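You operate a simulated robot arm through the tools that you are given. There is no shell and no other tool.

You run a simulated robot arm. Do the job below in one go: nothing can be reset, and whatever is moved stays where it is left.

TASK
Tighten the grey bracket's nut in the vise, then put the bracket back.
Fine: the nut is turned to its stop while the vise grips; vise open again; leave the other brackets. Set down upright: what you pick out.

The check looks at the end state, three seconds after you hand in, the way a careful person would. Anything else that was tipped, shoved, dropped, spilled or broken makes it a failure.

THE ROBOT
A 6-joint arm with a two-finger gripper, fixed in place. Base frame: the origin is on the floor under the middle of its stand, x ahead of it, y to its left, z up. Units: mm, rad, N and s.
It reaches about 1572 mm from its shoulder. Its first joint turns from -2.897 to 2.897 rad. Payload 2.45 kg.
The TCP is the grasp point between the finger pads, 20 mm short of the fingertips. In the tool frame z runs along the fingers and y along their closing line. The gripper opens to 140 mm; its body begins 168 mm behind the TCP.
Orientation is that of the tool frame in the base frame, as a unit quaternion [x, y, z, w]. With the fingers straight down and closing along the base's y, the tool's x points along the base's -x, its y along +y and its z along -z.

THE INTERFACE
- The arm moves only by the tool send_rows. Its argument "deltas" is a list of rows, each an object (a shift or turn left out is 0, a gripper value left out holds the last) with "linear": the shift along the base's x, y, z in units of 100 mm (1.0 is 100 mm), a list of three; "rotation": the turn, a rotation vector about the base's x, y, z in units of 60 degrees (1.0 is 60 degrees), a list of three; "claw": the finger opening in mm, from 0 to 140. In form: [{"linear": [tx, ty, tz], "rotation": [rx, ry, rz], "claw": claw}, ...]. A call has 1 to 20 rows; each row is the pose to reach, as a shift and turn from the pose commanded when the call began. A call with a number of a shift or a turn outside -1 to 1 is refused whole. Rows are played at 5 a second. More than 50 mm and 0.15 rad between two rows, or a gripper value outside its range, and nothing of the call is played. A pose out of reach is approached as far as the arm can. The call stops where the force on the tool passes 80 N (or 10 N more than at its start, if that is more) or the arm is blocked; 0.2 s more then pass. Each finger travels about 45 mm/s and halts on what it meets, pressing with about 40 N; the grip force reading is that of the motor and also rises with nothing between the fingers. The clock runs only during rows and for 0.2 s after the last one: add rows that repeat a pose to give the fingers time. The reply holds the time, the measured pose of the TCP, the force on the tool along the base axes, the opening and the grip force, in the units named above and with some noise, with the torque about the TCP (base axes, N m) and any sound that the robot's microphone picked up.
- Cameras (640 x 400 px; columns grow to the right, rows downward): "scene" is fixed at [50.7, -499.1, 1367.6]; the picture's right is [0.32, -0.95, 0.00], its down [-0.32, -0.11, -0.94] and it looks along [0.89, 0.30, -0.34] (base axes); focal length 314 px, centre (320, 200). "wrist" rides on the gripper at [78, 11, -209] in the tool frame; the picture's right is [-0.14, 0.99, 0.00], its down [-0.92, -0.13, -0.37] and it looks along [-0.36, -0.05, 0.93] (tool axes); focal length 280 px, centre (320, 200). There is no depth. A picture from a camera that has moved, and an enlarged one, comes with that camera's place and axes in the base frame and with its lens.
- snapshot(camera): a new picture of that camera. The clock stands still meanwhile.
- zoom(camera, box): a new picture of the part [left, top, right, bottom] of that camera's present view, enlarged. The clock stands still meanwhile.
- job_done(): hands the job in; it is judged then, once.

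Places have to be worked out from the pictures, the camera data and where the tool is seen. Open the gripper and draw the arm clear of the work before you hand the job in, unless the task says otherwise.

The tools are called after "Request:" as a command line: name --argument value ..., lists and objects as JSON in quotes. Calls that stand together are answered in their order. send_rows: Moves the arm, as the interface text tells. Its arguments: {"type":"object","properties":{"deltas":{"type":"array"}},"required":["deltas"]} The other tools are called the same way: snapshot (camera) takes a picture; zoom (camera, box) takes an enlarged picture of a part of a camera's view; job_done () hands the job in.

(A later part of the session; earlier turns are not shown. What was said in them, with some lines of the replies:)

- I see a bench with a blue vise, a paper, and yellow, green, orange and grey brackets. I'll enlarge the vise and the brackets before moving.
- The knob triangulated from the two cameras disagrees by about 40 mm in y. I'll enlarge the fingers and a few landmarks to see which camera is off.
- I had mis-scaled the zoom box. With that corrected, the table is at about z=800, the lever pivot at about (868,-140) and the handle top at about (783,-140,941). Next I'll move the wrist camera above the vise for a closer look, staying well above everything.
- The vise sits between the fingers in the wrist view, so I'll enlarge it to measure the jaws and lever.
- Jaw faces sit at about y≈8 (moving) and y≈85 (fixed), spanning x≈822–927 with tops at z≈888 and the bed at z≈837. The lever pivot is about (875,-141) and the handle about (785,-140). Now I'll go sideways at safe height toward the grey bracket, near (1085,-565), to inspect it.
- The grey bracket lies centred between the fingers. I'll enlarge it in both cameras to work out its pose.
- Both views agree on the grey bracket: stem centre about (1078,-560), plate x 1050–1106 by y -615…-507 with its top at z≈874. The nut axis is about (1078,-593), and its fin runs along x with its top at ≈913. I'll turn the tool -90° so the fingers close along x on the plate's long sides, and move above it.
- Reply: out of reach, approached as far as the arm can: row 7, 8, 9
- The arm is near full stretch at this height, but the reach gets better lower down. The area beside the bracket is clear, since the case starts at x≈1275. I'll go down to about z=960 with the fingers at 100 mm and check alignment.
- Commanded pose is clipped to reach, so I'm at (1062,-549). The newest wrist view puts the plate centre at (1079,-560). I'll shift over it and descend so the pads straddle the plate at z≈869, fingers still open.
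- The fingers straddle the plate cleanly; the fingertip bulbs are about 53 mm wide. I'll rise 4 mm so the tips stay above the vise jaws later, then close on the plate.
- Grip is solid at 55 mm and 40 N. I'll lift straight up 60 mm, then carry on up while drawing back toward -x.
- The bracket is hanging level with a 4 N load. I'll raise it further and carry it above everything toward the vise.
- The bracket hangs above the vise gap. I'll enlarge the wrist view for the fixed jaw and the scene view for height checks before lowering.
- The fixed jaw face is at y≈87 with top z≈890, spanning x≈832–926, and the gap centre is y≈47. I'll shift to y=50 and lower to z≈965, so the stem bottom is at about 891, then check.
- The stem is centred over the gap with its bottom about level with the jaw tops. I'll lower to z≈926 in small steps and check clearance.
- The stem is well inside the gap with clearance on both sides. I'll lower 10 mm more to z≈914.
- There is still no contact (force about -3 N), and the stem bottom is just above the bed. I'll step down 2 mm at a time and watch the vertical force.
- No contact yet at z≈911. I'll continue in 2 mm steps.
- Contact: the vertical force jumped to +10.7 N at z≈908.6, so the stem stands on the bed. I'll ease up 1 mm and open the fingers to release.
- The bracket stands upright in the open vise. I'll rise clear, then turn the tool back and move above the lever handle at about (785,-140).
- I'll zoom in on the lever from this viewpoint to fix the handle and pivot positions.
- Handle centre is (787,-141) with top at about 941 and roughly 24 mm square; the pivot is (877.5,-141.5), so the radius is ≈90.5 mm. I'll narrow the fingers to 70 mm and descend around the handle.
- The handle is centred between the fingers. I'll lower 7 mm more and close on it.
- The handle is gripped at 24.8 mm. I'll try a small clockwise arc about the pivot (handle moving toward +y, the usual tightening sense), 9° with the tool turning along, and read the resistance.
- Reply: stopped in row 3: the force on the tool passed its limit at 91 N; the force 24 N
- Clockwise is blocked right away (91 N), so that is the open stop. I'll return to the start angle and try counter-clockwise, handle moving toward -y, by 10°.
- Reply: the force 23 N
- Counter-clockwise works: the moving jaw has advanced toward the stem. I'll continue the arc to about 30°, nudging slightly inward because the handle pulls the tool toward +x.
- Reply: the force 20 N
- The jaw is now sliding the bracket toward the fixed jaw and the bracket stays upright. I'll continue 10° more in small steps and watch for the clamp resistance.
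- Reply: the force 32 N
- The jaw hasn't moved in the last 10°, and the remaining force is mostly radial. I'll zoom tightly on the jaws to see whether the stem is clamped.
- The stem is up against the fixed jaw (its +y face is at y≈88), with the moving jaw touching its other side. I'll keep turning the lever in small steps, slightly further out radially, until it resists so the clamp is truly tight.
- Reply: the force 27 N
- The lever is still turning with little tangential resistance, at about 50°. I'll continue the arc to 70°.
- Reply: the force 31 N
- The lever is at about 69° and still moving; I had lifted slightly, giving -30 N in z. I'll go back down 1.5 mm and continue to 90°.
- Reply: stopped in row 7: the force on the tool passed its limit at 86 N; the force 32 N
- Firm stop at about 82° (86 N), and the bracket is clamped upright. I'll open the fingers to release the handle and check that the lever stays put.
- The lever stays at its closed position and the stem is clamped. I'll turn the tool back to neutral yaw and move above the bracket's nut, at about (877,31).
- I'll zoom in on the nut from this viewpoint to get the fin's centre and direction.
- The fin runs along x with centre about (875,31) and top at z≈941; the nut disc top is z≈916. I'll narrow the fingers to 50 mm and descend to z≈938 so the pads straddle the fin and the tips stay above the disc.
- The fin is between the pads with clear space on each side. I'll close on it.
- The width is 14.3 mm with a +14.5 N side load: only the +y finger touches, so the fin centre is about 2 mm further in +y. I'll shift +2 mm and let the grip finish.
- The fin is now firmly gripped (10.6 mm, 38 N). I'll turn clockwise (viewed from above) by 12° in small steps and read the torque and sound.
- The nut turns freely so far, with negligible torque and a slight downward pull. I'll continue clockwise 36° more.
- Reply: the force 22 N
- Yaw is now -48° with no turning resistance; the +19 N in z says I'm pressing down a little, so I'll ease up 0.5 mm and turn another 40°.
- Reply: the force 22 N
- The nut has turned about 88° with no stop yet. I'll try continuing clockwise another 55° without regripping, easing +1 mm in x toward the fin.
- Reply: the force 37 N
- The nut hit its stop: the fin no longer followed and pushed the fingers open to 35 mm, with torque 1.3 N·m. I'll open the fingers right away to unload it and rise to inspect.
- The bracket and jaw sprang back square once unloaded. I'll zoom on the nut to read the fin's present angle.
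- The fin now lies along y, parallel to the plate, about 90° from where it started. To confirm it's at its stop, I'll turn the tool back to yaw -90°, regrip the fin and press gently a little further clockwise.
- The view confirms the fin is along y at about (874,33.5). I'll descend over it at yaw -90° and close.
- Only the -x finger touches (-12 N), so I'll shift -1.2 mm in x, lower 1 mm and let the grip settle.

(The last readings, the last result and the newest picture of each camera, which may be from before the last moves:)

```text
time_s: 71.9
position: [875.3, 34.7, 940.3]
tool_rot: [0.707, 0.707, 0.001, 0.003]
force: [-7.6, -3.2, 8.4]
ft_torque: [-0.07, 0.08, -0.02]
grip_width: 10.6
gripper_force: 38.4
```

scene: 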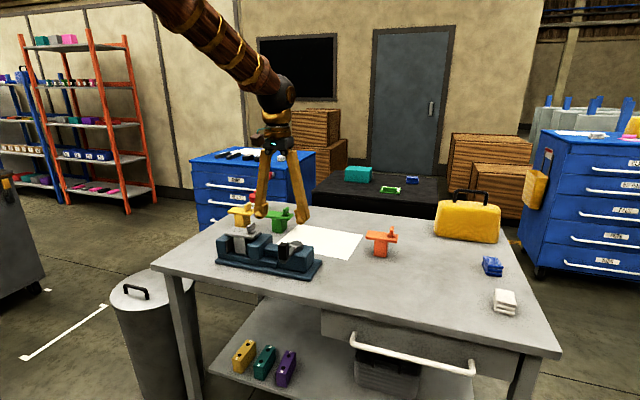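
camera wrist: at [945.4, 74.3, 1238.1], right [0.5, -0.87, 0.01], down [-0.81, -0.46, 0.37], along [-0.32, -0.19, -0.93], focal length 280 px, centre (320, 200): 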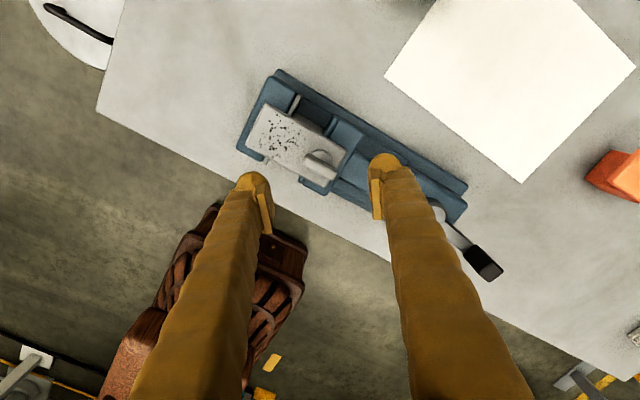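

The fin is gripped flat at yaw -90°, so it stands at about 90° turned. Now I'll press clockwise 4° and read the torque.

Request:
send_rows --deltas '[{"linear": [-0.004, 0, 0], "rotation": [0, 0, -0.033]}, {"linear": [-0.004, 0, 0], "rotation": [0, 0, -0.067]}, {"linear": [-0.004, 0, 0], "rotation": [0, 0, -0.067]}]'

```text
time_s: 72.7
position: [874.8, 35.2, 939.0]
tool_rot: [0.732, 0.682, 0.001, 0.003]
force: [8.9, 7.8, 3.4]
ft_torque: [0.15, -0.08, 0.95]
grip_width: 11.9
gripper_force: 38.2
```

Torque jumps to 0.95 N·m within 4°, and before that it was zero at -90°: the nut is at its stop. I'll open the fingers and rise.

Request:
send_rows --deltas '[{"linear": [0, 0, 0], "claw": 30}, {"linear": [0, 0, 0], "claw": 50}, {"linear": [0, 0, 0], "claw": 60}, {"linear": [0, 0, 0.2], "claw": 60}, {"linear": [0, 0, 0.45], "claw": 60}, {"linear": [0, 0, 0.7], "claw": 60}, {"linear": [0, 0, 0.9], "claw": 60}, {"linear": [0, 0, 0.9], "claw": 60}]'

Request:
zoom --camera "wrist" --box '[250, 80, 410, 200]'

Request:
zoom --camera "scene" --box '[205, 200, 325, 290]'

```text
time_s: 74.5
position: [874.0, 34.0, 1029.4]
tool_rot: [0.731, 0.682, -0.001, 0.003]
force: [0.1, -0.3, -0.5]
ft_torque: [-0.04, -0.02, -0.01]
grip_width: 60.1
gripper_force: 0.0
```

```text
3.33 times, centred on (330, 140) of wrist
camera zoom: at [889.7, 111.1, 1238.1], right [0.98, -0.21, 0.0], down [-0.19, -0.91, 0.37], along [-0.07, -0.36, -0.93], focal length 935 px, centre (287, 400)
```

zoom: 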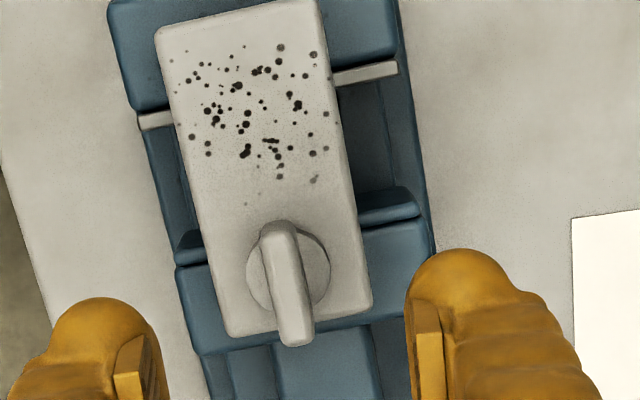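

```text
4.44 times, centred on (265, 245) of scene
camera zoom: at [50.7, -499.1, 1367.6], right [0.32, -0.95, 0.0], down [-0.32, -0.11, -0.94], along [0.89, 0.3, -0.34], focal length 1394 px, centre (564, 0)
```

zoom: 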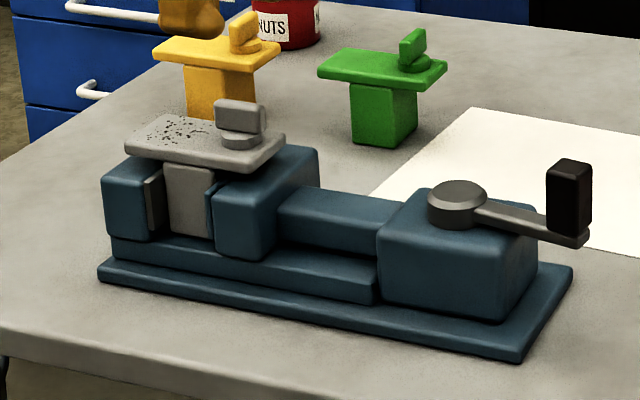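

The nut is set, its fin parallel to the plate. Next I'll open the vise: back to the lever handle, turning the tool to the same yaw (+84°) as when I released it.

Request:
send_rows --deltas '[{"linear": [-0.01, -0.11, 0], "rotation": [0, 0, 0.125]}, {"linear": [-0.02, -0.22, 0], "rotation": [0, 0, 0.25]}, {"linear": [-0.02, -0.33, 0], "rotation": [0, 0, 0.375]}, {"linear": [-0.02, -0.44, 0], "rotation": [0, 0, 0.5]}, {"linear": [-0.02, -0.55, 0], "rotation": [0, 0, 0.625]}, {"linear": [-0.02, -0.66, 0], "rotation": [0, 0, 0.75]}, {"linear": [-0.02, -0.77, 0], "rotation": [0, 0, 0.875]}, {"linear": [-0.02, -0.88, 0], "rotation": [0, 0, 1.0]}]'

Request:
send_rows --deltas '[{"linear": [-0.01, -0.11, 0], "rotation": [0, 0, 0.125]}, {"linear": [-0.02, -0.22, 0], "rotation": [0, 0, 0.25]}, {"linear": [-0.02, -0.33, 0], "rotation": [0, 0, 0.375]}, {"linear": [-0.02, -0.44, 0], "rotation": [0, 0, 0.5]}, {"linear": [-0.02, -0.55, 0], "rotation": [0, 0, 0.625]}, {"linear": [-0.02, -0.66, 0], "rotation": [0, 0, 0.75]}, {"linear": [-0.02, -0.77, 0], "rotation": [0, 0, 0.875]}, {"linear": [-0.02, -0.88, 0], "rotation": [0, 0, 1.0]}]'

Request:
send_rows --deltas '[{"linear": [-0.01, -0.11, 0], "rotation": [0, 0, 0.125]}, {"linear": [-0.02, -0.22, 0], "rotation": [0, 0, 0.25]}, {"linear": [-0.03, -0.33, 0], "rotation": [0, 0, 0.375]}, {"linear": [-0.04, -0.44, 0], "rotation": [0, 0, 0.5]}, {"linear": [-0.04, -0.55, 0], "rotation": [0, 0, 0.625]}, {"linear": [-0.04, -0.66, 0], "rotation": [0, 0, 0.75]}, {"linear": [-0.04, -0.77, 0], "rotation": [0, 0, 0.875]}, {"linear": [-0.04, -0.88, 0], "rotation": [0, 0, 0.96]}, {"linear": [-0.04, -0.88, 0], "rotation": [0, 0, 0.96]}]'

Request:
snapshot --camera "wrist"

Request:
snapshot --camera "scene"

```text
time_s: 76.3
position: [872.5, -54.5, 1028.4]
tool_rot: [0.291, 0.957, 0.003, 0.002]
force: [0.8, -0.8, 0.1]
ft_torque: [0.0, -0.01, 0.0]
grip_width: 60.0
gripper_force: 0.1
```

```text
time_s: 78.1
position: [870.5, -141.8, 1028.3]
tool_rot: [-0.227, 0.974, 0.003, 0.001]
force: [1.0, 0.4, 0.6]
ft_torque: [0.0, 0.02, 0.03]
grip_width: 60.1
gripper_force: 0.0
```

```text
time_s: 80.1
position: [865.7, -227.8, 1027.7]
tool_rot: [-0.667, 0.745, 0.003, 0.0]
force: [-0.2, -0.2, 0.3]
ft_torque: [-0.01, -0.01, 0.01]
grip_width: 60.0
gripper_force: 0.1
```

```text
taken
camera wrist: at [847.0, -307.1, 1237.4], right [-0.97, 0.25, 0.01], down [0.23, 0.9, 0.37], along [0.09, 0.36, -0.93], focal length 280 px, centre (320, 200)
```

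wrist: 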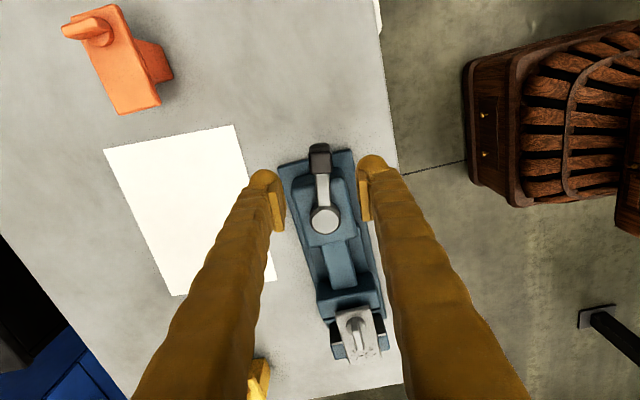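

```text
taken
```

scene: 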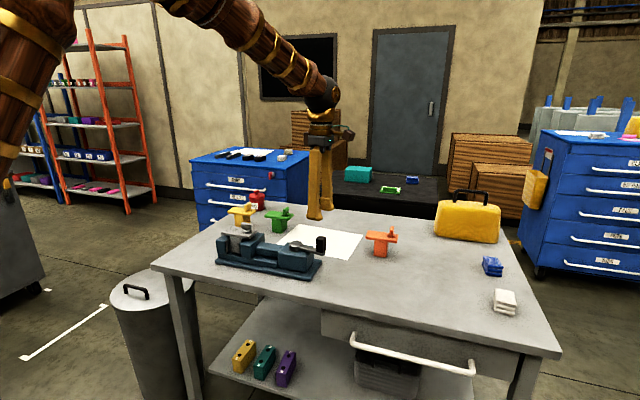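

I'll zoom on the handle to align the grip before descending.

Request:
zoom --camera "wrist" --box '[260, 130, 388, 250]'

```text
3.33 times, centred on (324, 190) of wrist
camera zoom: at [847.0, -307.1, 1237.4], right [-0.97, 0.25, 0.01], down [0.23, 0.9, 0.37], along [0.09, 0.36, -0.93], focal length 935 px, centre (307, 233)
```

zoom: 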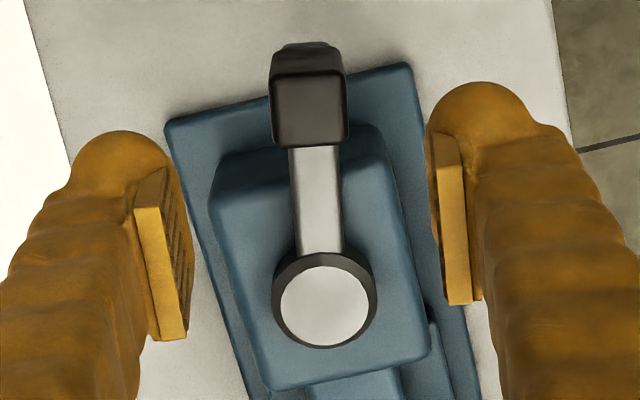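

The handle is well aligned, about 0.5 mm off along the closing line. I'll shift 3 mm outward and descend around it.

Request:
send_rows --deltas '[{"linear": [-0.005, -0.03, -0.2]}, {"linear": [-0.005, -0.03, -0.45]}, {"linear": [-0.005, -0.03, -0.7]}, {"linear": [-0.005, -0.03, -0.88]}, {"linear": [-0.005, -0.03, -1.0]}, {"linear": [-0.005, -0.03, -1.0]}]'

Request:
zoom --camera "scene" --box '[245, 200, 365, 290]'

Request:
snapshot --camera "wrist"

```text
time_s: 81.5
position: [864.8, -232.7, 929.9]
tool_rot: [-0.666, 0.746, 0.003, 0.0]
force: [-0.3, 0.4, 0.5]
ft_torque: [0.03, 0.02, -0.01]
grip_width: 60.2
gripper_force: 0.1
```

```text
4.44 times, centred on (305, 245) of scene
camera zoom: at [50.7, -499.1, 1367.6], right [0.32, -0.95, 0.0], down [-0.32, -0.11, -0.94], along [0.89, 0.3, -0.34], focal length 1394 px, centre (387, 0)
```

zoom: 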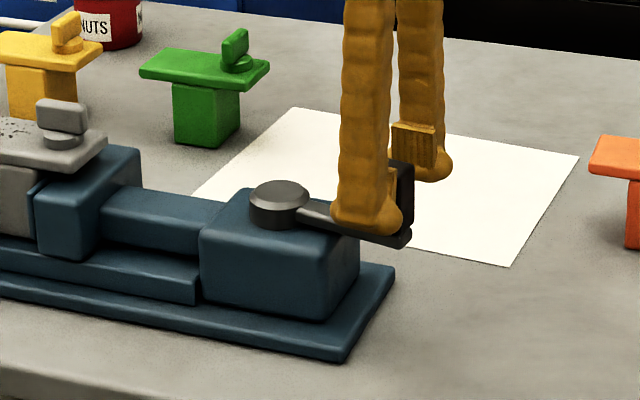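

```text
taken
camera wrist: at [845.4, -310.6, 1137.3], right [-0.97, 0.25, 0.01], down [0.23, 0.9, 0.37], along [0.09, 0.36, -0.93], focal length 280 px, centre (320, 200)
```

wrist: 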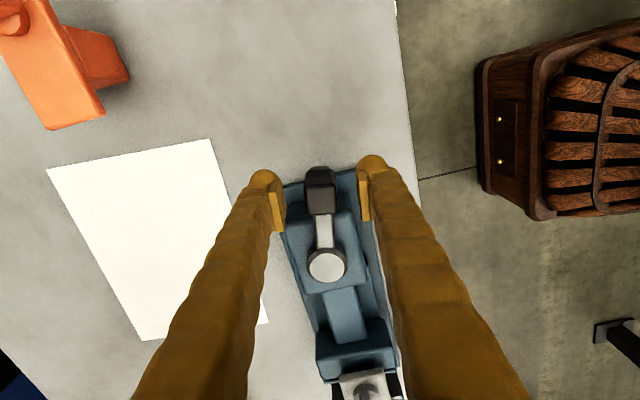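

The fingers straddle the handle. I'll lower 7 mm and close on it.

Request:
send_rows --deltas '[{"linear": [0, 0, -0.04], "claw": 60}, {"linear": [0, 0, -0.07], "claw": 50}, {"linear": [0, 0, -0.07], "claw": 35}, {"linear": [0, 0, -0.07], "claw": 22}, {"linear": [0, 0, -0.07], "claw": 15}, {"linear": [0, 0, -0.07], "claw": 15}, {"linear": [0, 0, -0.07], "claw": 15}]'

```text
time_s: 83.1
position: [864.1, -232.8, 920.9]
tool_rot: [-0.667, 0.745, 0.004, -0.002]
force: [-22.4, 1.1, 0.8]
ft_torque: [0.04, 0.2, -1.0]
grip_width: 25.9
gripper_force: 45.2
```

Handle gripped; the torque shows the lever sits a degree or two short of the tool's yaw. I'll swing the lever back clockwise along the arc (radius about 92 mm) to around 60° and check.

Request:
send_rows --deltas '[{"linear": [-0.028, 0.004, 0.003], "rotation": [0, 0, -0.062]}, {"linear": [-0.067, 0.012, 0.003], "rotation": [0, 0, -0.103]}, {"linear": [-0.106, 0.021, 0.003], "rotation": [0, 0, -0.145]}, {"linear": [-0.145, 0.033, 0.003], "rotation": [0, 0, -0.187]}, {"linear": [-0.183, 0.0455, 0.003], "rotation": [0, 0, -0.228]}, {"linear": [-0.22, 0.06, 0.003], "rotation": [0, 0, -0.27]}, {"linear": [-0.257, 0.076, 0.003], "rotation": [0, 0, -0.312]}, {"linear": [-0.293, 0.094, 0.003], "rotation": [0, 0, -0.353]}, {"linear": [-0.328, 0.113, 0.003], "rotation": [0, 0, -0.395]}, {"linear": [-0.328, 0.113, 0.003], "rotation": [0, 0, -0.395]}]'

Request:
zoom --camera "scene" --box '[205, 200, 325, 290]'

```text
time_s: 85.3
position: [832.4, -222.6, 921.1]
tool_rot: [-0.499, 0.867, 0.004, 0.001]
force: [4.2, 10.4, -38.4]
ft_torque: [0.09, -0.08, 0.11]
grip_width: 25.1
gripper_force: 44.9
```

```text
4.44 times, centred on (265, 245) of scene
camera zoom: at [50.7, -499.1, 1367.6], right [0.32, -0.95, 0.0], down [-0.32, -0.11, -0.94], along [0.89, 0.3, -0.34], focal length 1394 px, centre (564, 0)
```

zoom: 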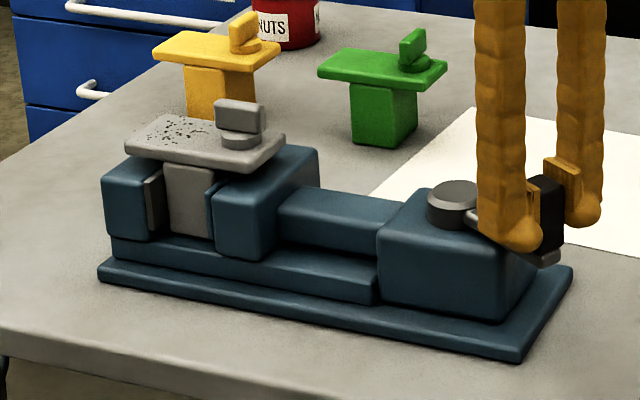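

Good: the lever swings freely and only the z force is off (-38 N), so I'll lower about 1.5 mm while continuing the arc to 30°.

Request:
send_rows --deltas '[{"linear": [-0.034, 0.021, -0.012], "rotation": [0, 0, -0.042]}, {"linear": [-0.068, 0.043, -0.015], "rotation": [0, 0, -0.083]}, {"linear": [-0.1, 0.067, -0.015], "rotation": [0, 0, -0.125]}, {"linear": [-0.131, 0.092, -0.015], "rotation": [0, 0, -0.167]}, {"linear": [-0.162, 0.119, -0.015], "rotation": [0, 0, -0.208]}, {"linear": [-0.191, 0.1465, -0.015], "rotation": [0, 0, -0.25]}, {"linear": [-0.219, 0.176, -0.015], "rotation": [0, 0, -0.292]}, {"linear": [-0.245, 0.206, -0.015], "rotation": [0, 0, -0.333]}, {"linear": [-0.27, 0.237, -0.015], "rotation": [0, 0, -0.375]}, {"linear": [-0.294, 0.269, -0.015], "rotation": [0, 0, -0.417]}, {"linear": [-0.316, 0.303, -0.015], "rotation": [0, 0, -0.458]}, {"linear": [-0.337, 0.337, -0.015], "rotation": [0, 0, -0.5]}, {"linear": [-0.337, 0.337, -0.015], "rotation": [0, 0, -0.5]}]'

Request:
zoom --camera "scene" --box '[205, 200, 325, 290]'

```text
time_s: 88.1
position: [799.4, -187.4, 921.3]
tool_rot: [-0.259, 0.966, 0.002, 0.002]
force: [-8.4, 2.8, 35.8]
ft_torque: [0.08, 0.05, 0.66]
grip_width: 25.3
gripper_force: 44.6
```

```text
4.44 times, centred on (265, 245) of scene
camera zoom: at [50.7, -499.1, 1367.6], right [0.32, -0.95, 0.0], down [-0.32, -0.11, -0.94], along [0.89, 0.3, -0.34], focal length 1394 px, centre (564, 0)
```

zoom: 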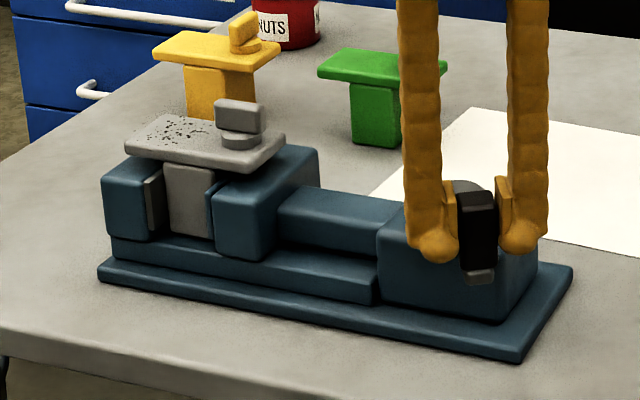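

Jaw still clamped at 30°. I'll raise 0.8 mm to unload z and continue the arc to about 2°.

Request:
send_rows --deltas '[{"linear": [-0.019, 0.035, 0.008], "rotation": [0, 0, -0.042]}, {"linear": [-0.037, 0.071, 0.008], "rotation": [0, 0, -0.083]}, {"linear": [-0.053, 0.108, 0.008], "rotation": [0, 0, -0.125]}, {"linear": [-0.0675, 0.145, 0.008], "rotation": [0, 0, -0.167]}, {"linear": [-0.08, 0.183, 0.008], "rotation": [0, 0, -0.208]}, {"linear": [-0.092, 0.222, 0.008], "rotation": [0, 0, -0.25]}, {"linear": [-0.101, 0.261, 0.008], "rotation": [0, 0, -0.292]}, {"linear": [-0.109, 0.3, 0.008], "rotation": [0, 0, -0.333]}, {"linear": [-0.115, 0.34, 0.008], "rotation": [0, 0, -0.375]}, {"linear": [-0.1195, 0.38, 0.008], "rotation": [0, 0, -0.417]}, {"linear": [-0.122, 0.42, 0.008], "rotation": [0, 0, -0.458]}, {"linear": [-0.122, 0.42, 0.008], "rotation": [0, 0, -0.458]}]'

Request:
zoom --camera "scene" --box '[205, 200, 325, 290]'

```text
time_s: 90.7
position: [785.8, -144.7, 920.1]
tool_rot: [-0.021, 1.0, 0.002, 0.002]
force: [-30.3, 4.8, 15.7]
ft_torque: [0.09, 0.41, 0.55]
grip_width: 24.8
gripper_force: 45.0
```

```text
4.44 times, centred on (265, 245) of scene
camera zoom: at [50.7, -499.1, 1367.6], right [0.32, -0.95, 0.0], down [-0.32, -0.11, -0.94], along [0.89, 0.3, -0.34], focal length 1394 px, centre (564, 0)
```

zoom: 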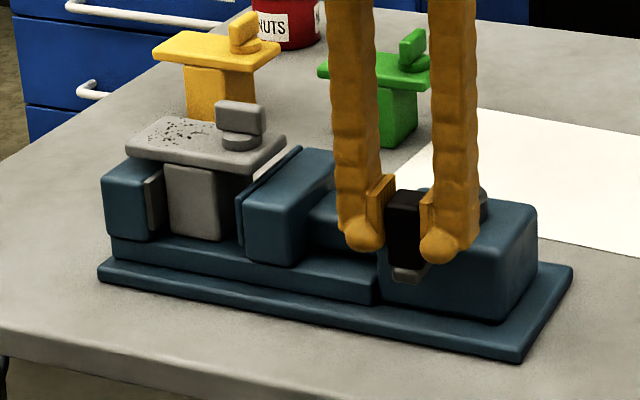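

The jaw has opened and the bracket stands upright on its own. I'll take the lever the last 3° to its open stop.

Request:
send_rows --deltas '[{"linear": [-0.01, 0.018, -0.003], "rotation": [0, 0, -0.02]}, {"linear": [-0.012, 0.035, -0.003], "rotation": [0, 0, -0.042]}, {"linear": [-0.012, 0.045, -0.003], "rotation": [0, 0, -0.045]}, {"linear": [-0.012, 0.045, -0.003], "rotation": [0, 0, -0.045]}]'

```text
time_s: 91.7
position: [788.3, -141.7, 921.6]
tool_rot: [0.003, 1.0, 0.003, 0.002]
force: [-4.9, 10.6, -7.7]
ft_torque: [0.12, -0.08, 0.87]
grip_width: 25.0
gripper_force: 45.3
```

The lever is back at its start position (y≈-141.7, yaw≈0). I'll release the handle and rise.

Request:
send_rows --deltas '[{"linear": [0, 0, 0], "claw": 40}, {"linear": [0, 0, 0], "claw": 60}, {"linear": [0, 0, 0], "claw": 70}, {"linear": [0, 0, 0.2], "claw": 70}, {"linear": [0, 0, 0.45], "claw": 70}, {"linear": [0, 0, 0.7], "claw": 70}, {"linear": [0, 0, 1.0], "claw": 70}, {"linear": [0, 0, 1.0], "claw": 70}]'

Request:
zoom --camera "scene" --box '[205, 200, 325, 290]'

Request:
snapshot --camera "wrist"

```text
time_s: 93.5
position: [786.7, -141.8, 1021.9]
tool_rot: [0.002, 1.0, 0.002, 0.001]
force: [-0.6, 0.3, 0.1]
ft_torque: [0.01, 0.0, 0.02]
grip_width: 70.1
gripper_force: 0.0
```

```text
4.44 times, centred on (265, 245) of scene
camera zoom: at [50.7, -499.1, 1367.6], right [0.32, -0.95, 0.0], down [-0.32, -0.11, -0.94], along [0.89, 0.3, -0.34], focal length 1394 px, centre (564, 0)
```

zoom: 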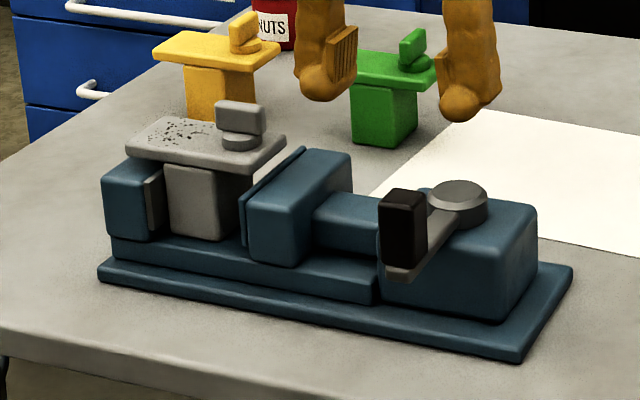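

```text
taken
camera wrist: at [707.0, -132.4, 1231.4], right [0.14, 0.99, 0.01], down [0.92, -0.13, 0.37], along [0.37, -0.05, -0.93], focal length 280 px, centre (320, 200)
```

wrist: 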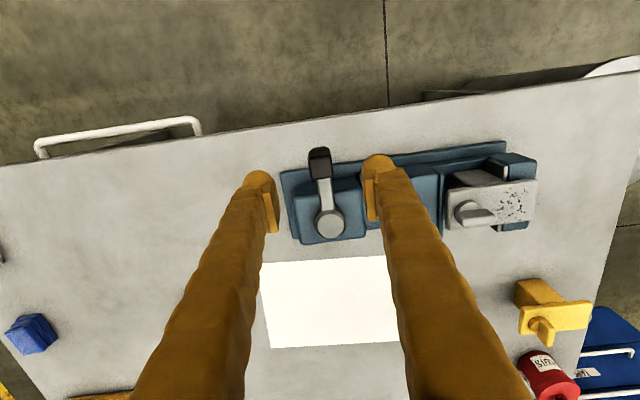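

The vise is open again with the lever at its starting position, and the bracket stands upright against the fixed jaw. I'll turn to yaw -90° and move above the bracket to pick it up.

Request:
send_rows --deltas '[{"linear": [0.07, 0.16, 0.0], "rotation": [0, 0, -0.125], "claw": 80}, {"linear": [0.14, 0.32, 0.0], "rotation": [0, 0, -0.25], "claw": 90}, {"linear": [0.21, 0.48, 0.0], "rotation": [0, 0, -0.375], "claw": 100}, {"linear": [0.28, 0.64, 0.0], "rotation": [0, 0, -0.5], "claw": 100}, {"linear": [0.35, 0.8, 0.0], "rotation": [0, 0, -0.625], "claw": 100}, {"linear": [0.44, 0.98, 0.0], "rotation": [0, 0, -0.75], "claw": 100}]'

Request:
send_rows --deltas '[{"linear": [0.07, 0.16, 0.0], "rotation": [0, 0, -0.125], "claw": 100}, {"linear": [0.14, 0.32, 0.0], "rotation": [0, 0, -0.25], "claw": 100}, {"linear": [0.21, 0.48, 0.0], "rotation": [0, 0, -0.375], "claw": 100}, {"linear": [0.28, 0.64, 0.0], "rotation": [0, 0, -0.5], "claw": 100}, {"linear": [0.35, 0.8, 0.0], "rotation": [0, 0, -0.625], "claw": 100}, {"linear": [0.44, 0.98, 0.0], "rotation": [0, 0, -0.75], "claw": 100}, {"linear": [0.44, 0.98, 0.0], "rotation": [0, 0, -0.75], "claw": 100}]'

Request:
snapshot --camera "wrist"

Request:
zoom --camera "wrist" --box '[240, 70, 400, 190]'

```text
time_s: 94.9
position: [828.1, -42.7, 1020.9]
tool_rot: [0.386, 0.922, 0.002, 0.003]
force: [0.5, 1.2, 0.9]
ft_torque: [0.0, -0.03, 0.0]
grip_width: 100.2
gripper_force: 0.2
```

```text
time_s: 96.5
position: [872.2, 53.2, 1020.1]
tool_rot: [0.709, 0.705, 0.001, 0.003]
force: [-0.2, -0.3, -0.1]
ft_torque: [0.01, 0.0, 0.01]
grip_width: 100.1
gripper_force: 0.1
```

```text
taken
camera wrist: at [883.3, 132.4, 1228.8], right [0.99, -0.14, 0.01], down [-0.14, -0.92, 0.37], along [-0.05, -0.37, -0.93], focal length 280 px, centre (320, 200)
```

wrist: 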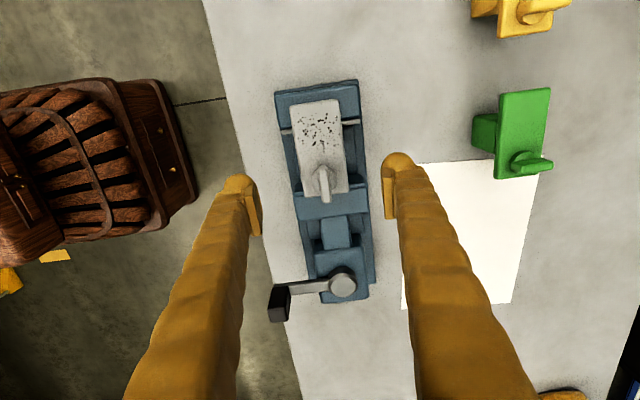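

```text
3.33 times, centred on (320, 130) of wrist
camera zoom: at [883.3, 132.4, 1228.8], right [0.99, -0.14, 0.01], down [-0.14, -0.92, 0.37], along [-0.05, -0.37, -0.93], focal length 935 px, centre (320, 433)
```

zoom: 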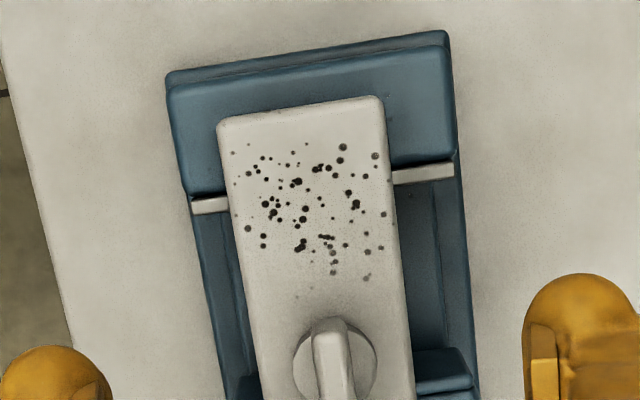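

The plate centre is at about (875,65). I'll grip it at y≈54 so the fingertip bulbs stay clear of the fixed jaw. Descending with fingers at 100 mm.

Request:
send_rows --deltas '[{"linear": [0.02, 0, -0.2], "claw": 100}, {"linear": [0.02, 0, -0.45], "claw": 100}, {"linear": [0.02, 0, -0.7], "claw": 100}, {"linear": [0.02, 0, -0.85], "claw": 100}, {"linear": [0.02, 0, -0.95], "claw": 100}, {"linear": [0.02, 0, -1.0], "claw": 100}, {"linear": [0.02, 0, -1.0], "claw": 100}]'

Request:
zoom --camera "scene" --box '[214, 202, 298, 265]'

Request:
snapshot --camera "wrist"

```text
time_s: 98.1
position: [876.4, 55.6, 920.7]
tool_rot: [0.709, 0.705, 0.001, 0.003]
force: [-0.2, 0.0, -0.1]
ft_torque: [-0.05, 0.02, 0.0]
grip_width: 99.9
gripper_force: 0.0
```

```text
6.35 times, centred on (256, 234) of scene
camera zoom: at [50.7, -499.1, 1367.6], right [0.32, -0.95, 0.0], down [-0.32, -0.11, -0.94], along [0.89, 0.3, -0.34], focal length 1991 px, centre (726, -13)
```

zoom: 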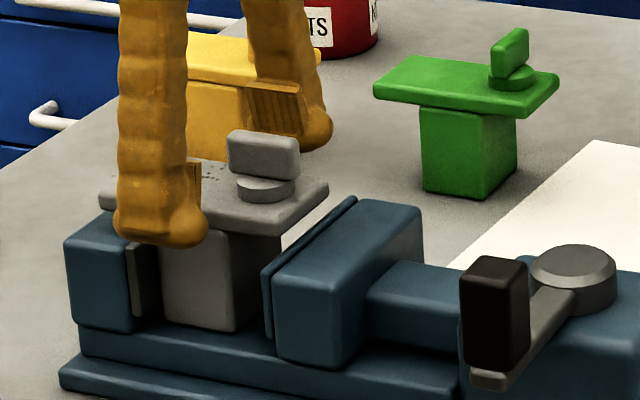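

```text
taken
camera wrist: at [885.9, 132.7, 1129.4], right [0.99, -0.14, 0.01], down [-0.13, -0.92, 0.37], along [-0.05, -0.37, -0.93], focal length 280 px, centre (320, 200)
```

wrist: 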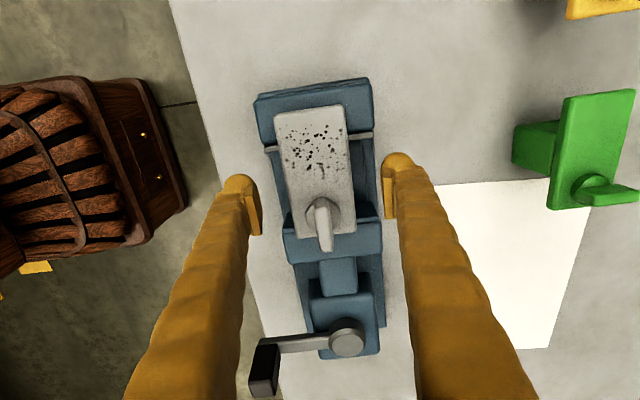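

All clear. I'll lower 11 mm to the plate level and close.

Request:
send_rows --deltas '[{"linear": [-0.005, -0.005, -0.05], "claw": 100}, {"linear": [-0.005, -0.005, -0.11], "claw": 100}, {"linear": [-0.005, -0.005, -0.11], "claw": 85}, {"linear": [-0.005, -0.005, -0.11], "claw": 70}, {"linear": [-0.005, -0.005, -0.11], "claw": 58}, {"linear": [-0.005, -0.005, -0.11], "claw": 45}, {"linear": [-0.005, -0.005, -0.11], "claw": 40}, {"linear": [-0.005, -0.005, -0.11], "claw": 40}, {"linear": [-0.005, -0.005, -0.11], "claw": 40}]'

Request:
zoom --camera "wrist" --box '[220, 70, 420, 260]'

```text
time_s: 100.1
position: [875.3, 54.0, 908.7]
tool_rot: [0.709, 0.705, 0.002, 0.002]
force: [2.1, -1.2, 2.0]
ft_torque: [-0.03, -0.01, -0.03]
grip_width: 54.9
gripper_force: 40.3
```

```text
2.11 times, centred on (320, 165) of wrist
camera zoom: at [885.0, 132.4, 1118.2], right [0.99, -0.14, 0.01], down [-0.13, -0.92, 0.37], along [-0.05, -0.37, -0.93], focal length 590 px, centre (320, 274)
```

zoom: 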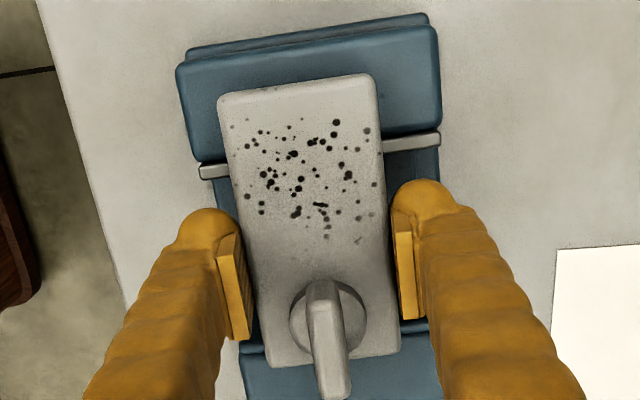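

Bracket gripped at 54.9 mm; the plate centre is about 11.5 mm in +y from the TCP. I'll lift gently, ease 4 mm away from the fixed jaw and rise out of the vise.

Request:
send_rows --deltas '[{"linear": [0, 0, 0.03]}, {"linear": [0, -0.02, 0.06]}, {"linear": [0, -0.04, 0.12]}, {"linear": [0, -0.04, 0.25]}, {"linear": [0, -0.04, 0.4]}, {"linear": [0, -0.04, 0.6]}, {"linear": [0, -0.04, 0.8]}, {"linear": [0, -0.04, 1.0]}, {"linear": [0, -0.04, 1.0]}]'

Request:
zoom --camera "scene" --box '[195, 170, 335, 290]'

```text
time_s: 102.1
position: [875.7, 51.8, 1009.7]
tool_rot: [0.709, 0.705, 0.0, 0.003]
force: [0.5, 0.8, -3.2]
ft_torque: [-0.04, 0.03, -0.03]
grip_width: 54.7
gripper_force: 40.3
```

```text
3.33 times, centred on (265, 230) of scene
camera zoom: at [50.7, -499.1, 1367.6], right [0.32, -0.95, 0.0], down [-0.32, -0.11, -0.94], along [0.89, 0.3, -0.34], focal length 1046 px, centre (503, 100)
```

zoom: 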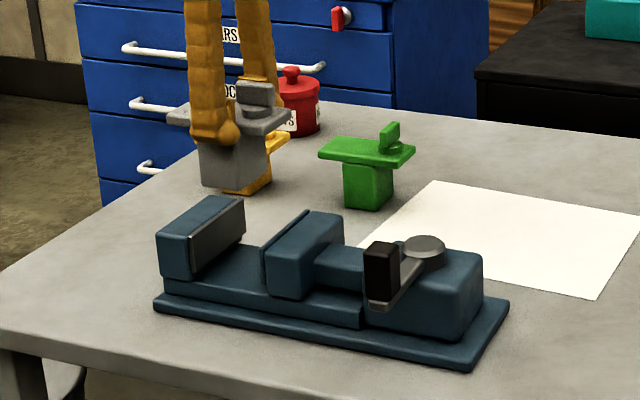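

Lifted cleanly with 3 N load, bracket level. I'll carry it back high over the bench toward its original place.

Request:
send_rows --deltas '[{"linear": [0.05, -0.2, 0.2]}, {"linear": [0.1, -0.5, 0.4]}, {"linear": [0.14, -0.75, 0.5]}, {"linear": [0.17, -0.95, 0.5]}]'

Request:
send_rows --deltas '[{"linear": [0.05, -0.32, 0]}, {"linear": [0.1, -0.64, 0]}, {"linear": [0.15, -0.95, 0]}]'

Request:
send_rows --deltas '[{"linear": [0.05, -0.32, 0]}, {"linear": [0.1, -0.64, 0]}, {"linear": [0.15, -0.95, 0]}]'

Request:
send_rows --deltas '[{"linear": [0.05, -0.32, 0]}, {"linear": [0.1, -0.64, 0]}, {"linear": [0.15, -0.95, 0]}]'

Request:
send_rows --deltas '[{"linear": [0.05, -0.32, 0]}, {"linear": [0.1, -0.64, 0]}, {"linear": [0.15, -0.95, 0]}]'

Request:
send_rows --deltas '[{"linear": [0.05, -0.32, 0]}, {"linear": [0.1, -0.64, 0]}, {"linear": [0.15, -0.95, 0]}, {"linear": [0.15, -0.95, 0]}]'

Request:
snapshot --camera "wrist"

Request:
snapshot --camera "scene"

```text
time_s: 103.1
position: [892.5, -45.3, 1059.1]
tool_rot: [0.709, 0.705, 0.0, 0.004]
force: [-0.3, 0.4, -3.3]
ft_torque: [-0.03, 0.01, 0.02]
grip_width: 54.9
gripper_force: 40.7
```

```text
time_s: 103.9
position: [908.7, -137.7, 1058.8]
tool_rot: [0.709, 0.705, 0.0, 0.003]
force: [-0.3, -0.3, -3.4]
ft_torque: [-0.05, 0.02, -0.01]
grip_width: 55.0
gripper_force: 40.0
```

```text
time_s: 104.7
position: [923.1, -235.8, 1059.0]
tool_rot: [0.709, 0.705, 0.0, 0.003]
force: [-0.3, 0.3, -2.9]
ft_torque: [-0.07, 0.01, 0.0]
grip_width: 55.0
gripper_force: 39.6
```

```text
time_s: 105.5
position: [939.3, -328.8, 1059.8]
tool_rot: [0.708, 0.706, 0.001, 0.003]
force: [0.3, -0.4, -2.6]
ft_torque: [-0.04, 0.0, -0.01]
grip_width: 55.3
gripper_force: 40.1
```

```text
time_s: 106.3
position: [952.8, -424.6, 1059.3]
tool_rot: [0.709, 0.705, 0.001, 0.002]
force: [0.0, -0.4, -2.7]
ft_torque: [-0.04, 0.0, -0.06]
grip_width: 55.1
gripper_force: 40.1
```

```text
time_s: 107.3
position: [967.4, -520.1, 1061.0]
tool_rot: [0.709, 0.705, 0.001, 0.003]
force: [0.1, -0.1, -3.0]
ft_torque: [-0.03, 0.0, 0.01]
grip_width: 54.9
gripper_force: 39.6
```

```text
taken
camera wrist: at [977.8, -443.1, 1268.5], right [0.99, -0.14, 0.0], down [-0.13, -0.92, 0.37], along [-0.05, -0.37, -0.93], focal length 280 px, centre (320, 200)
```

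wrist: 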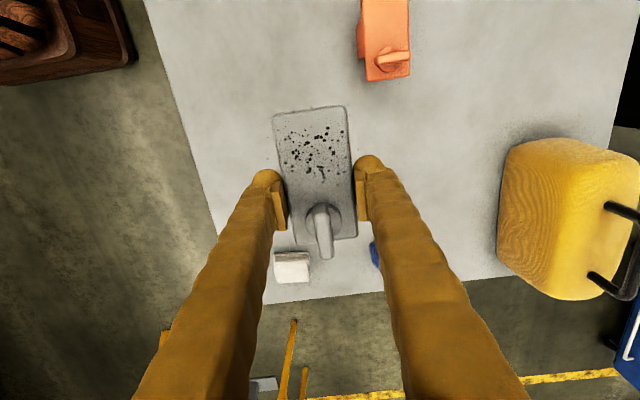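

```text
taken
```

scene: 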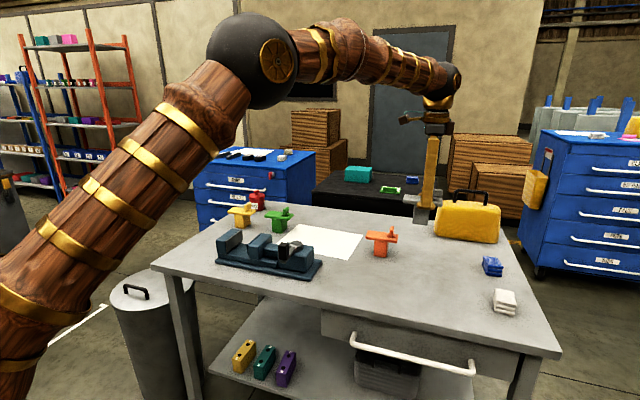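

The plate sits 11.1 mm further in +y relative to the tool than at the first pick, so I must set down with the TCP at about (1077.5,-572). I'll lower and move outward toward that spot.

Request:
send_rows --deltas '[{"linear": [0.06, -0.1, -0.2]}, {"linear": [0.12, -0.2, -0.4]}, {"linear": [0.18, -0.35, -0.6]}, {"linear": [0.25, -0.45, -0.8]}, {"linear": [0.3, -0.514, -0.95]}, {"linear": [0.3, -0.514, -0.95]}]'

Request:
send_rows --deltas '[{"linear": [0.2, 0, -0.1]}, {"linear": [0.4, 0, -0.2]}, {"linear": [0.6, 0, -0.25]}, {"linear": [0.8, 0, -0.3]}, {"linear": [0.8, 0, -0.3]}]'

Request:
snapshot --camera "wrist"

Request:
zoom --camera "scene" --box '[370, 190, 482, 274]'

```text
time_s: 108.7
position: [998.5, -570.0, 963.3]
tool_rot: [0.709, 0.705, 0.0, 0.002]
force: [0.3, -0.7, -2.6]
ft_torque: [-0.05, -0.01, 0.01]
grip_width: 54.8
gripper_force: 40.1
```

```text
time_s: 109.9
position: [1078.3, -570.6, 933.5]
tool_rot: [0.709, 0.705, 0.0, 0.002]
force: [0.0, -0.4, -3.6]
ft_torque: [-0.02, -0.02, -0.01]
grip_width: 55.0
gripper_force: 39.6
```

```text
taken
camera wrist: at [1087.9, -492.9, 1142.6], right [0.99, -0.14, 0.0], down [-0.13, -0.92, 0.37], along [-0.05, -0.37, -0.93], focal length 280 px, centre (320, 200)
```

wrist: 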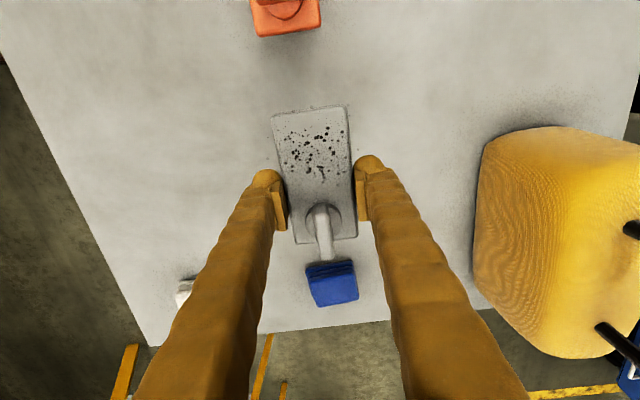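

```text
4.76 times, centred on (426, 232) of scene
camera zoom: at [50.7, -499.1, 1367.6], right [0.32, -0.95, 0.0], down [-0.32, -0.11, -0.94], along [0.89, 0.3, -0.34], focal length 1494 px, centre (-185, 48)
```

zoom: 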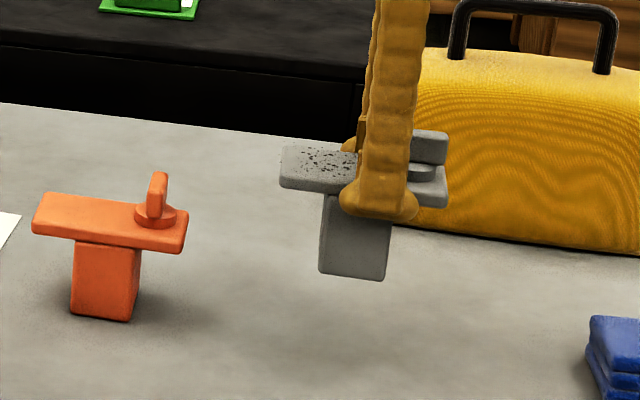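

Directly above the original spot. I'll trim by about 1 mm and lower to z≈877, just above the table contact expected at 873.

Request:
send_rows --deltas '[{"linear": [-0.005, -0.012, -0.1]}, {"linear": [-0.005, -0.012, -0.25]}, {"linear": [-0.005, -0.012, -0.38]}, {"linear": [-0.005, -0.012, -0.48]}, {"linear": [-0.005, -0.012, -0.53]}, {"linear": [-0.005, -0.012, -0.56]}, {"linear": [-0.005, -0.012, -0.56]}]'

Request:
zoom --camera "scene" --box '[385, 215, 481, 275]'

```text
time_s: 111.5
position: [1077.3, -572.4, 878.1]
tool_rot: [0.709, 0.705, 0.001, 0.003]
force: [-0.2, 0.9, -2.8]
ft_torque: [-0.04, -0.02, 0.01]
grip_width: 54.8
gripper_force: 39.7
```

```text
6.67 times, centred on (433, 245) of scene
camera zoom: at [50.7, -499.1, 1367.6], right [0.32, -0.95, 0.0], down [-0.32, -0.11, -0.94], along [0.89, 0.3, -0.34], focal length 2091 px, centre (-433, -100)
```

zoom: 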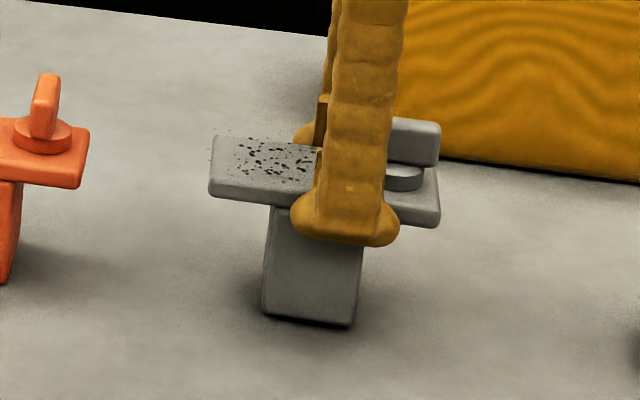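

Compared with the first picture of the bracket, it's about 2–3 mm too far in -y and -x. I'll correct +2 mm in both and lower 3 mm.

Request:
send_rows --deltas '[{"linear": [0.02, 0.02, 0]}, {"linear": [0.02, 0.02, -0.015]}, {"linear": [0.02, 0.02, -0.03]}, {"linear": [0.02, 0.02, -0.03]}]'

Request:
zoom --camera "scene" --box '[385, 215, 481, 275]'

```text
time_s: 112.5
position: [1079.5, -569.3, 875.2]
tool_rot: [0.709, 0.705, 0.001, 0.003]
force: [-0.2, -0.8, -3.3]
ft_torque: [0.0, 0.02, 0.0]
grip_width: 55.0
gripper_force: 40.0
```

```text
6.67 times, centred on (433, 245) of scene
camera zoom: at [50.7, -499.1, 1367.6], right [0.32, -0.95, 0.0], down [-0.32, -0.11, -0.94], along [0.89, 0.3, -0.34], focal length 2091 px, centre (-433, -100)
```

zoom: 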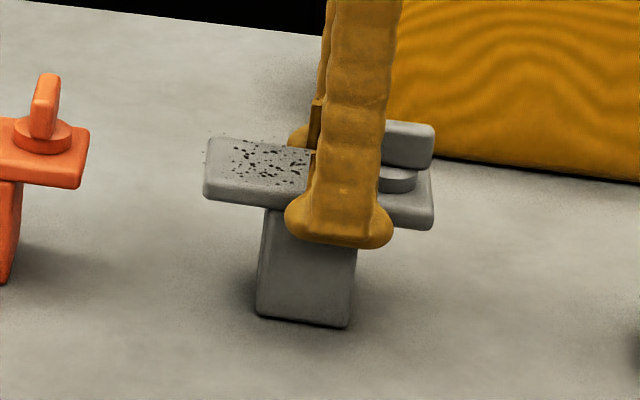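

The outline now matches the original picture within a pixel or two. I'll step down to contact.

Request:
send_rows --deltas '[{"linear": [0, 0, -0.008]}, {"linear": [0, 0, -0.015]}, {"linear": [0, 0, -0.015]}]'

```text
time_s: 113.3
position: [1079.8, -569.9, 874.4]
tool_rot: [0.709, 0.705, 0.001, 0.003]
force: [0.9, 0.7, 1.1]
ft_torque: [0.16, 0.02, -0.06]
grip_width: 54.7
gripper_force: 39.7
```

The load has shifted to the table (+1.1 N). I'll lower another 0.6 mm and open the fingers.

Request:
send_rows --deltas '[{"linear": [0, 0, -0.006]}, {"linear": [0, 0, -0.006]}, {"linear": [0, 0, -0.006], "claw": 62}, {"linear": [0, 0, -0.006], "claw": 75}, {"linear": [0, 0, -0.006], "claw": 90}, {"linear": [0, 0, -0.006], "claw": 100}, {"linear": [0, 0, -0.006], "claw": 100}]'

Request:
zoom --camera "scene" --box '[385, 215, 481, 275]'

Request:
snapshot --camera "wrist"

```text
time_s: 114.9
position: [1079.3, -569.0, 873.9]
tool_rot: [0.709, 0.705, 0.0, 0.003]
force: [0.2, 0.7, 0.4]
ft_torque: [-0.01, -0.02, -0.01]
grip_width: 100.1
gripper_force: 0.1
```

```text
6.67 times, centred on (433, 245) of scene
camera zoom: at [50.7, -499.1, 1367.6], right [0.32, -0.95, 0.0], down [-0.32, -0.11, -0.94], along [0.89, 0.3, -0.34], focal length 2091 px, centre (-433, -100)
```

zoom: 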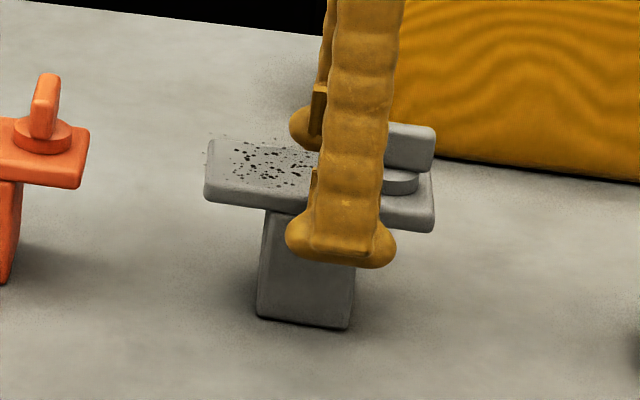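

```text
taken
camera wrist: at [1089.0, -492.6, 1082.4], right [0.99, -0.14, 0.01], down [-0.13, -0.92, 0.37], along [-0.05, -0.37, -0.93], focal length 280 px, centre (320, 200)
```

wrist: 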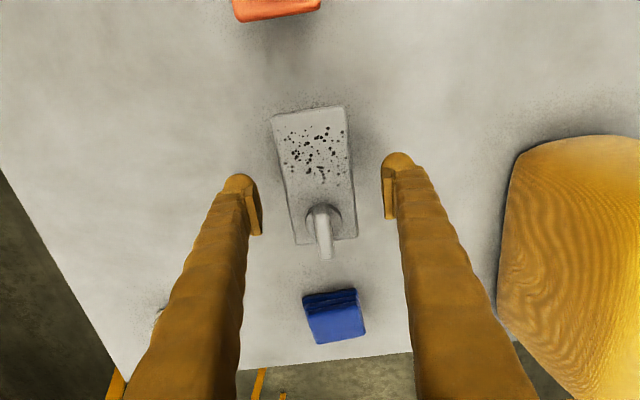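

The bracket stands upright at its original spot and is released. I'll rise straight up past the fin, then draw back and away.

Request:
send_rows --deltas '[{"linear": [0, 0, 0.15], "claw": 100}, {"linear": [0, 0, 0.35], "claw": 100}, {"linear": [0, 0, 0.6], "claw": 100}, {"linear": [-0.2, 0, 0.75], "claw": 100}, {"linear": [-0.5, 0, 0.9], "claw": 100}, {"linear": [-0.8, 0, 1.0], "claw": 100}, {"linear": [-1.0, 0, 1.0], "claw": 100}]'

Request:
send_rows --deltas '[{"linear": [-0.3, 0.1, 0.3], "claw": 100}, {"linear": [-0.6, 0.2, 0.6], "claw": 100}, {"linear": [-0.9, 0.3, 0.9], "claw": 100}, {"linear": [-1.0, 0.4, 1.0], "claw": 100}, {"linear": [-1.0, 0.4, 1.0], "claw": 100}]'

Request:
snapshot --camera "scene"

Request:
zoom --camera "scene" --box '[385, 215, 481, 275]'

Request:
zoom --camera "scene" --box '[200, 190, 340, 290]'

```text
time_s: 116.5
position: [979.1, -571.7, 974.3]
tool_rot: [0.709, 0.705, 0.001, 0.003]
force: [0.4, 0.1, -0.2]
ft_torque: [-0.05, 0.0, -0.01]
grip_width: 100.0
gripper_force: 0.2
```

```text
time_s: 117.7
position: [879.6, -530.4, 1076.1]
tool_rot: [0.709, 0.705, 0.001, 0.003]
force: [0.1, 0.0, 1.1]
ft_torque: [-0.02, -0.01, -0.01]
grip_width: 99.9
gripper_force: 0.0
```

```text
taken
```

scene: 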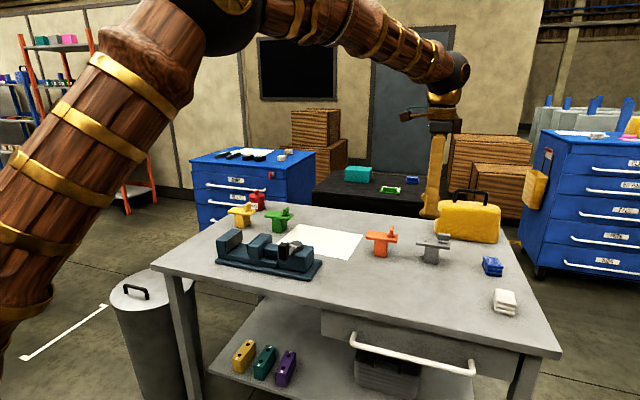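

```text
6.67 times, centred on (433, 245) of scene
camera zoom: at [50.7, -499.1, 1367.6], right [0.32, -0.95, 0.0], down [-0.32, -0.11, -0.94], along [0.89, 0.3, -0.34], focal length 2091 px, centre (-433, -100)
```

zoom: 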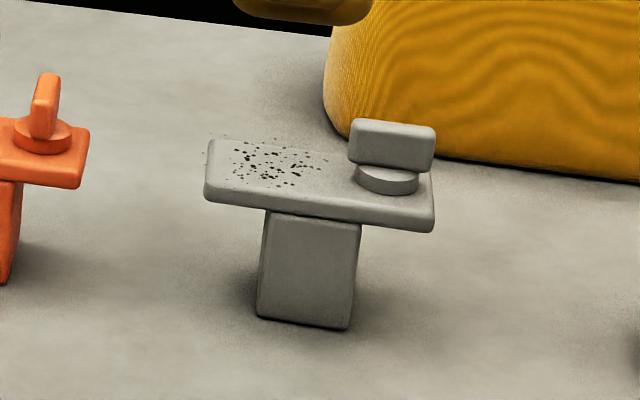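

```text
4.00 times, centred on (270, 240) of scene
camera zoom: at [50.7, -499.1, 1367.6], right [0.32, -0.95, 0.0], down [-0.32, -0.11, -0.94], along [0.89, 0.3, -0.34], focal length 1254 px, centre (520, 40)
```

zoom: 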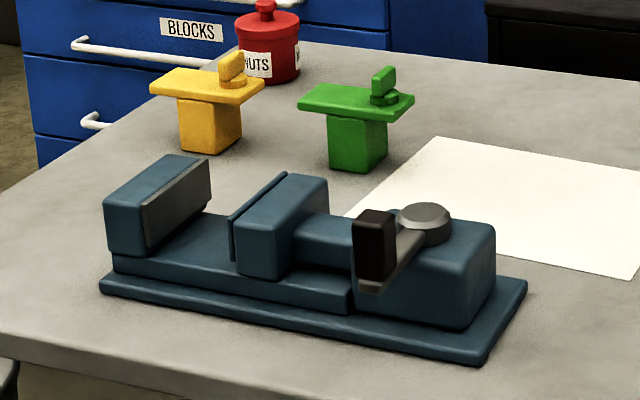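

Everything checks out: the bracket is upright in its original place with its nut turned, the vise is open with the lever as at the start, and the other brackets are untouched. I'll open the gripper fully and draw a little further up and back before handing in.

Request:
send_rows --deltas '[{"linear": [-0.25, 0.2, 0.25], "claw": 120}, {"linear": [-0.5, 0.4, 0.5], "claw": 140}, {"linear": [-0.75, 0.6, 0.75], "claw": 140}, {"linear": [-0.9, 0.8, 0.9], "claw": 140}, {"linear": [-0.9, 0.8, 0.9], "claw": 140}]'

Request:
snapshot --camera "scene"

```text
time_s: 118.9
position: [788.6, -452.7, 1164.2]
tool_rot: [0.709, 0.705, 0.0, 0.002]
force: [0.8, 0.3, 0.0]
ft_torque: [0.02, 0.0, 0.0]
grip_width: 139.9
gripper_force: 0.1
```

```text
taken
```

scene: 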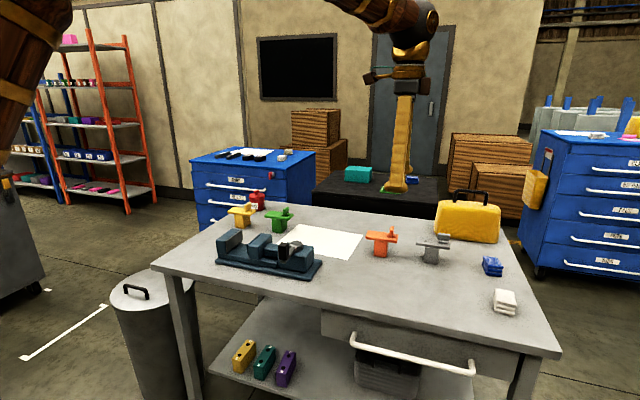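

The arm is clear with the gripper fully open, the grey bracket is back upright in its place and the vise is open. I'm handing the job in.

Request:
job_done

```text
The job is handed in.
```

The grey bracket's nut is tightened to its stop. The bracket is back in its original spot on the bench, standing upright.

- **Nut:** I turned it about 90° clockwise with the stem clamped in the vise. On a second try at about 90° it turned no further: the torque rose from about zero to 0.95 N·m within 4°.
- **First pass at the stop:** I kept turning slightly too far. The fin pushed the fingers open and the bracket twisted a little in the jaws. It sprang back square when I let go, and I saw no damage in the pictures.
- **Vise:** The jaws are open again and the lever is back at its starting position.
- **Bracket:** It matches its starting outline in the scene picture to within a pixel or two, which is a few millimetres at most.
- **Surroundings:** The yellow, green and orange brackets and the other items look untouched in the last picture. The gripper is fully open and the arm is clear of the bench.
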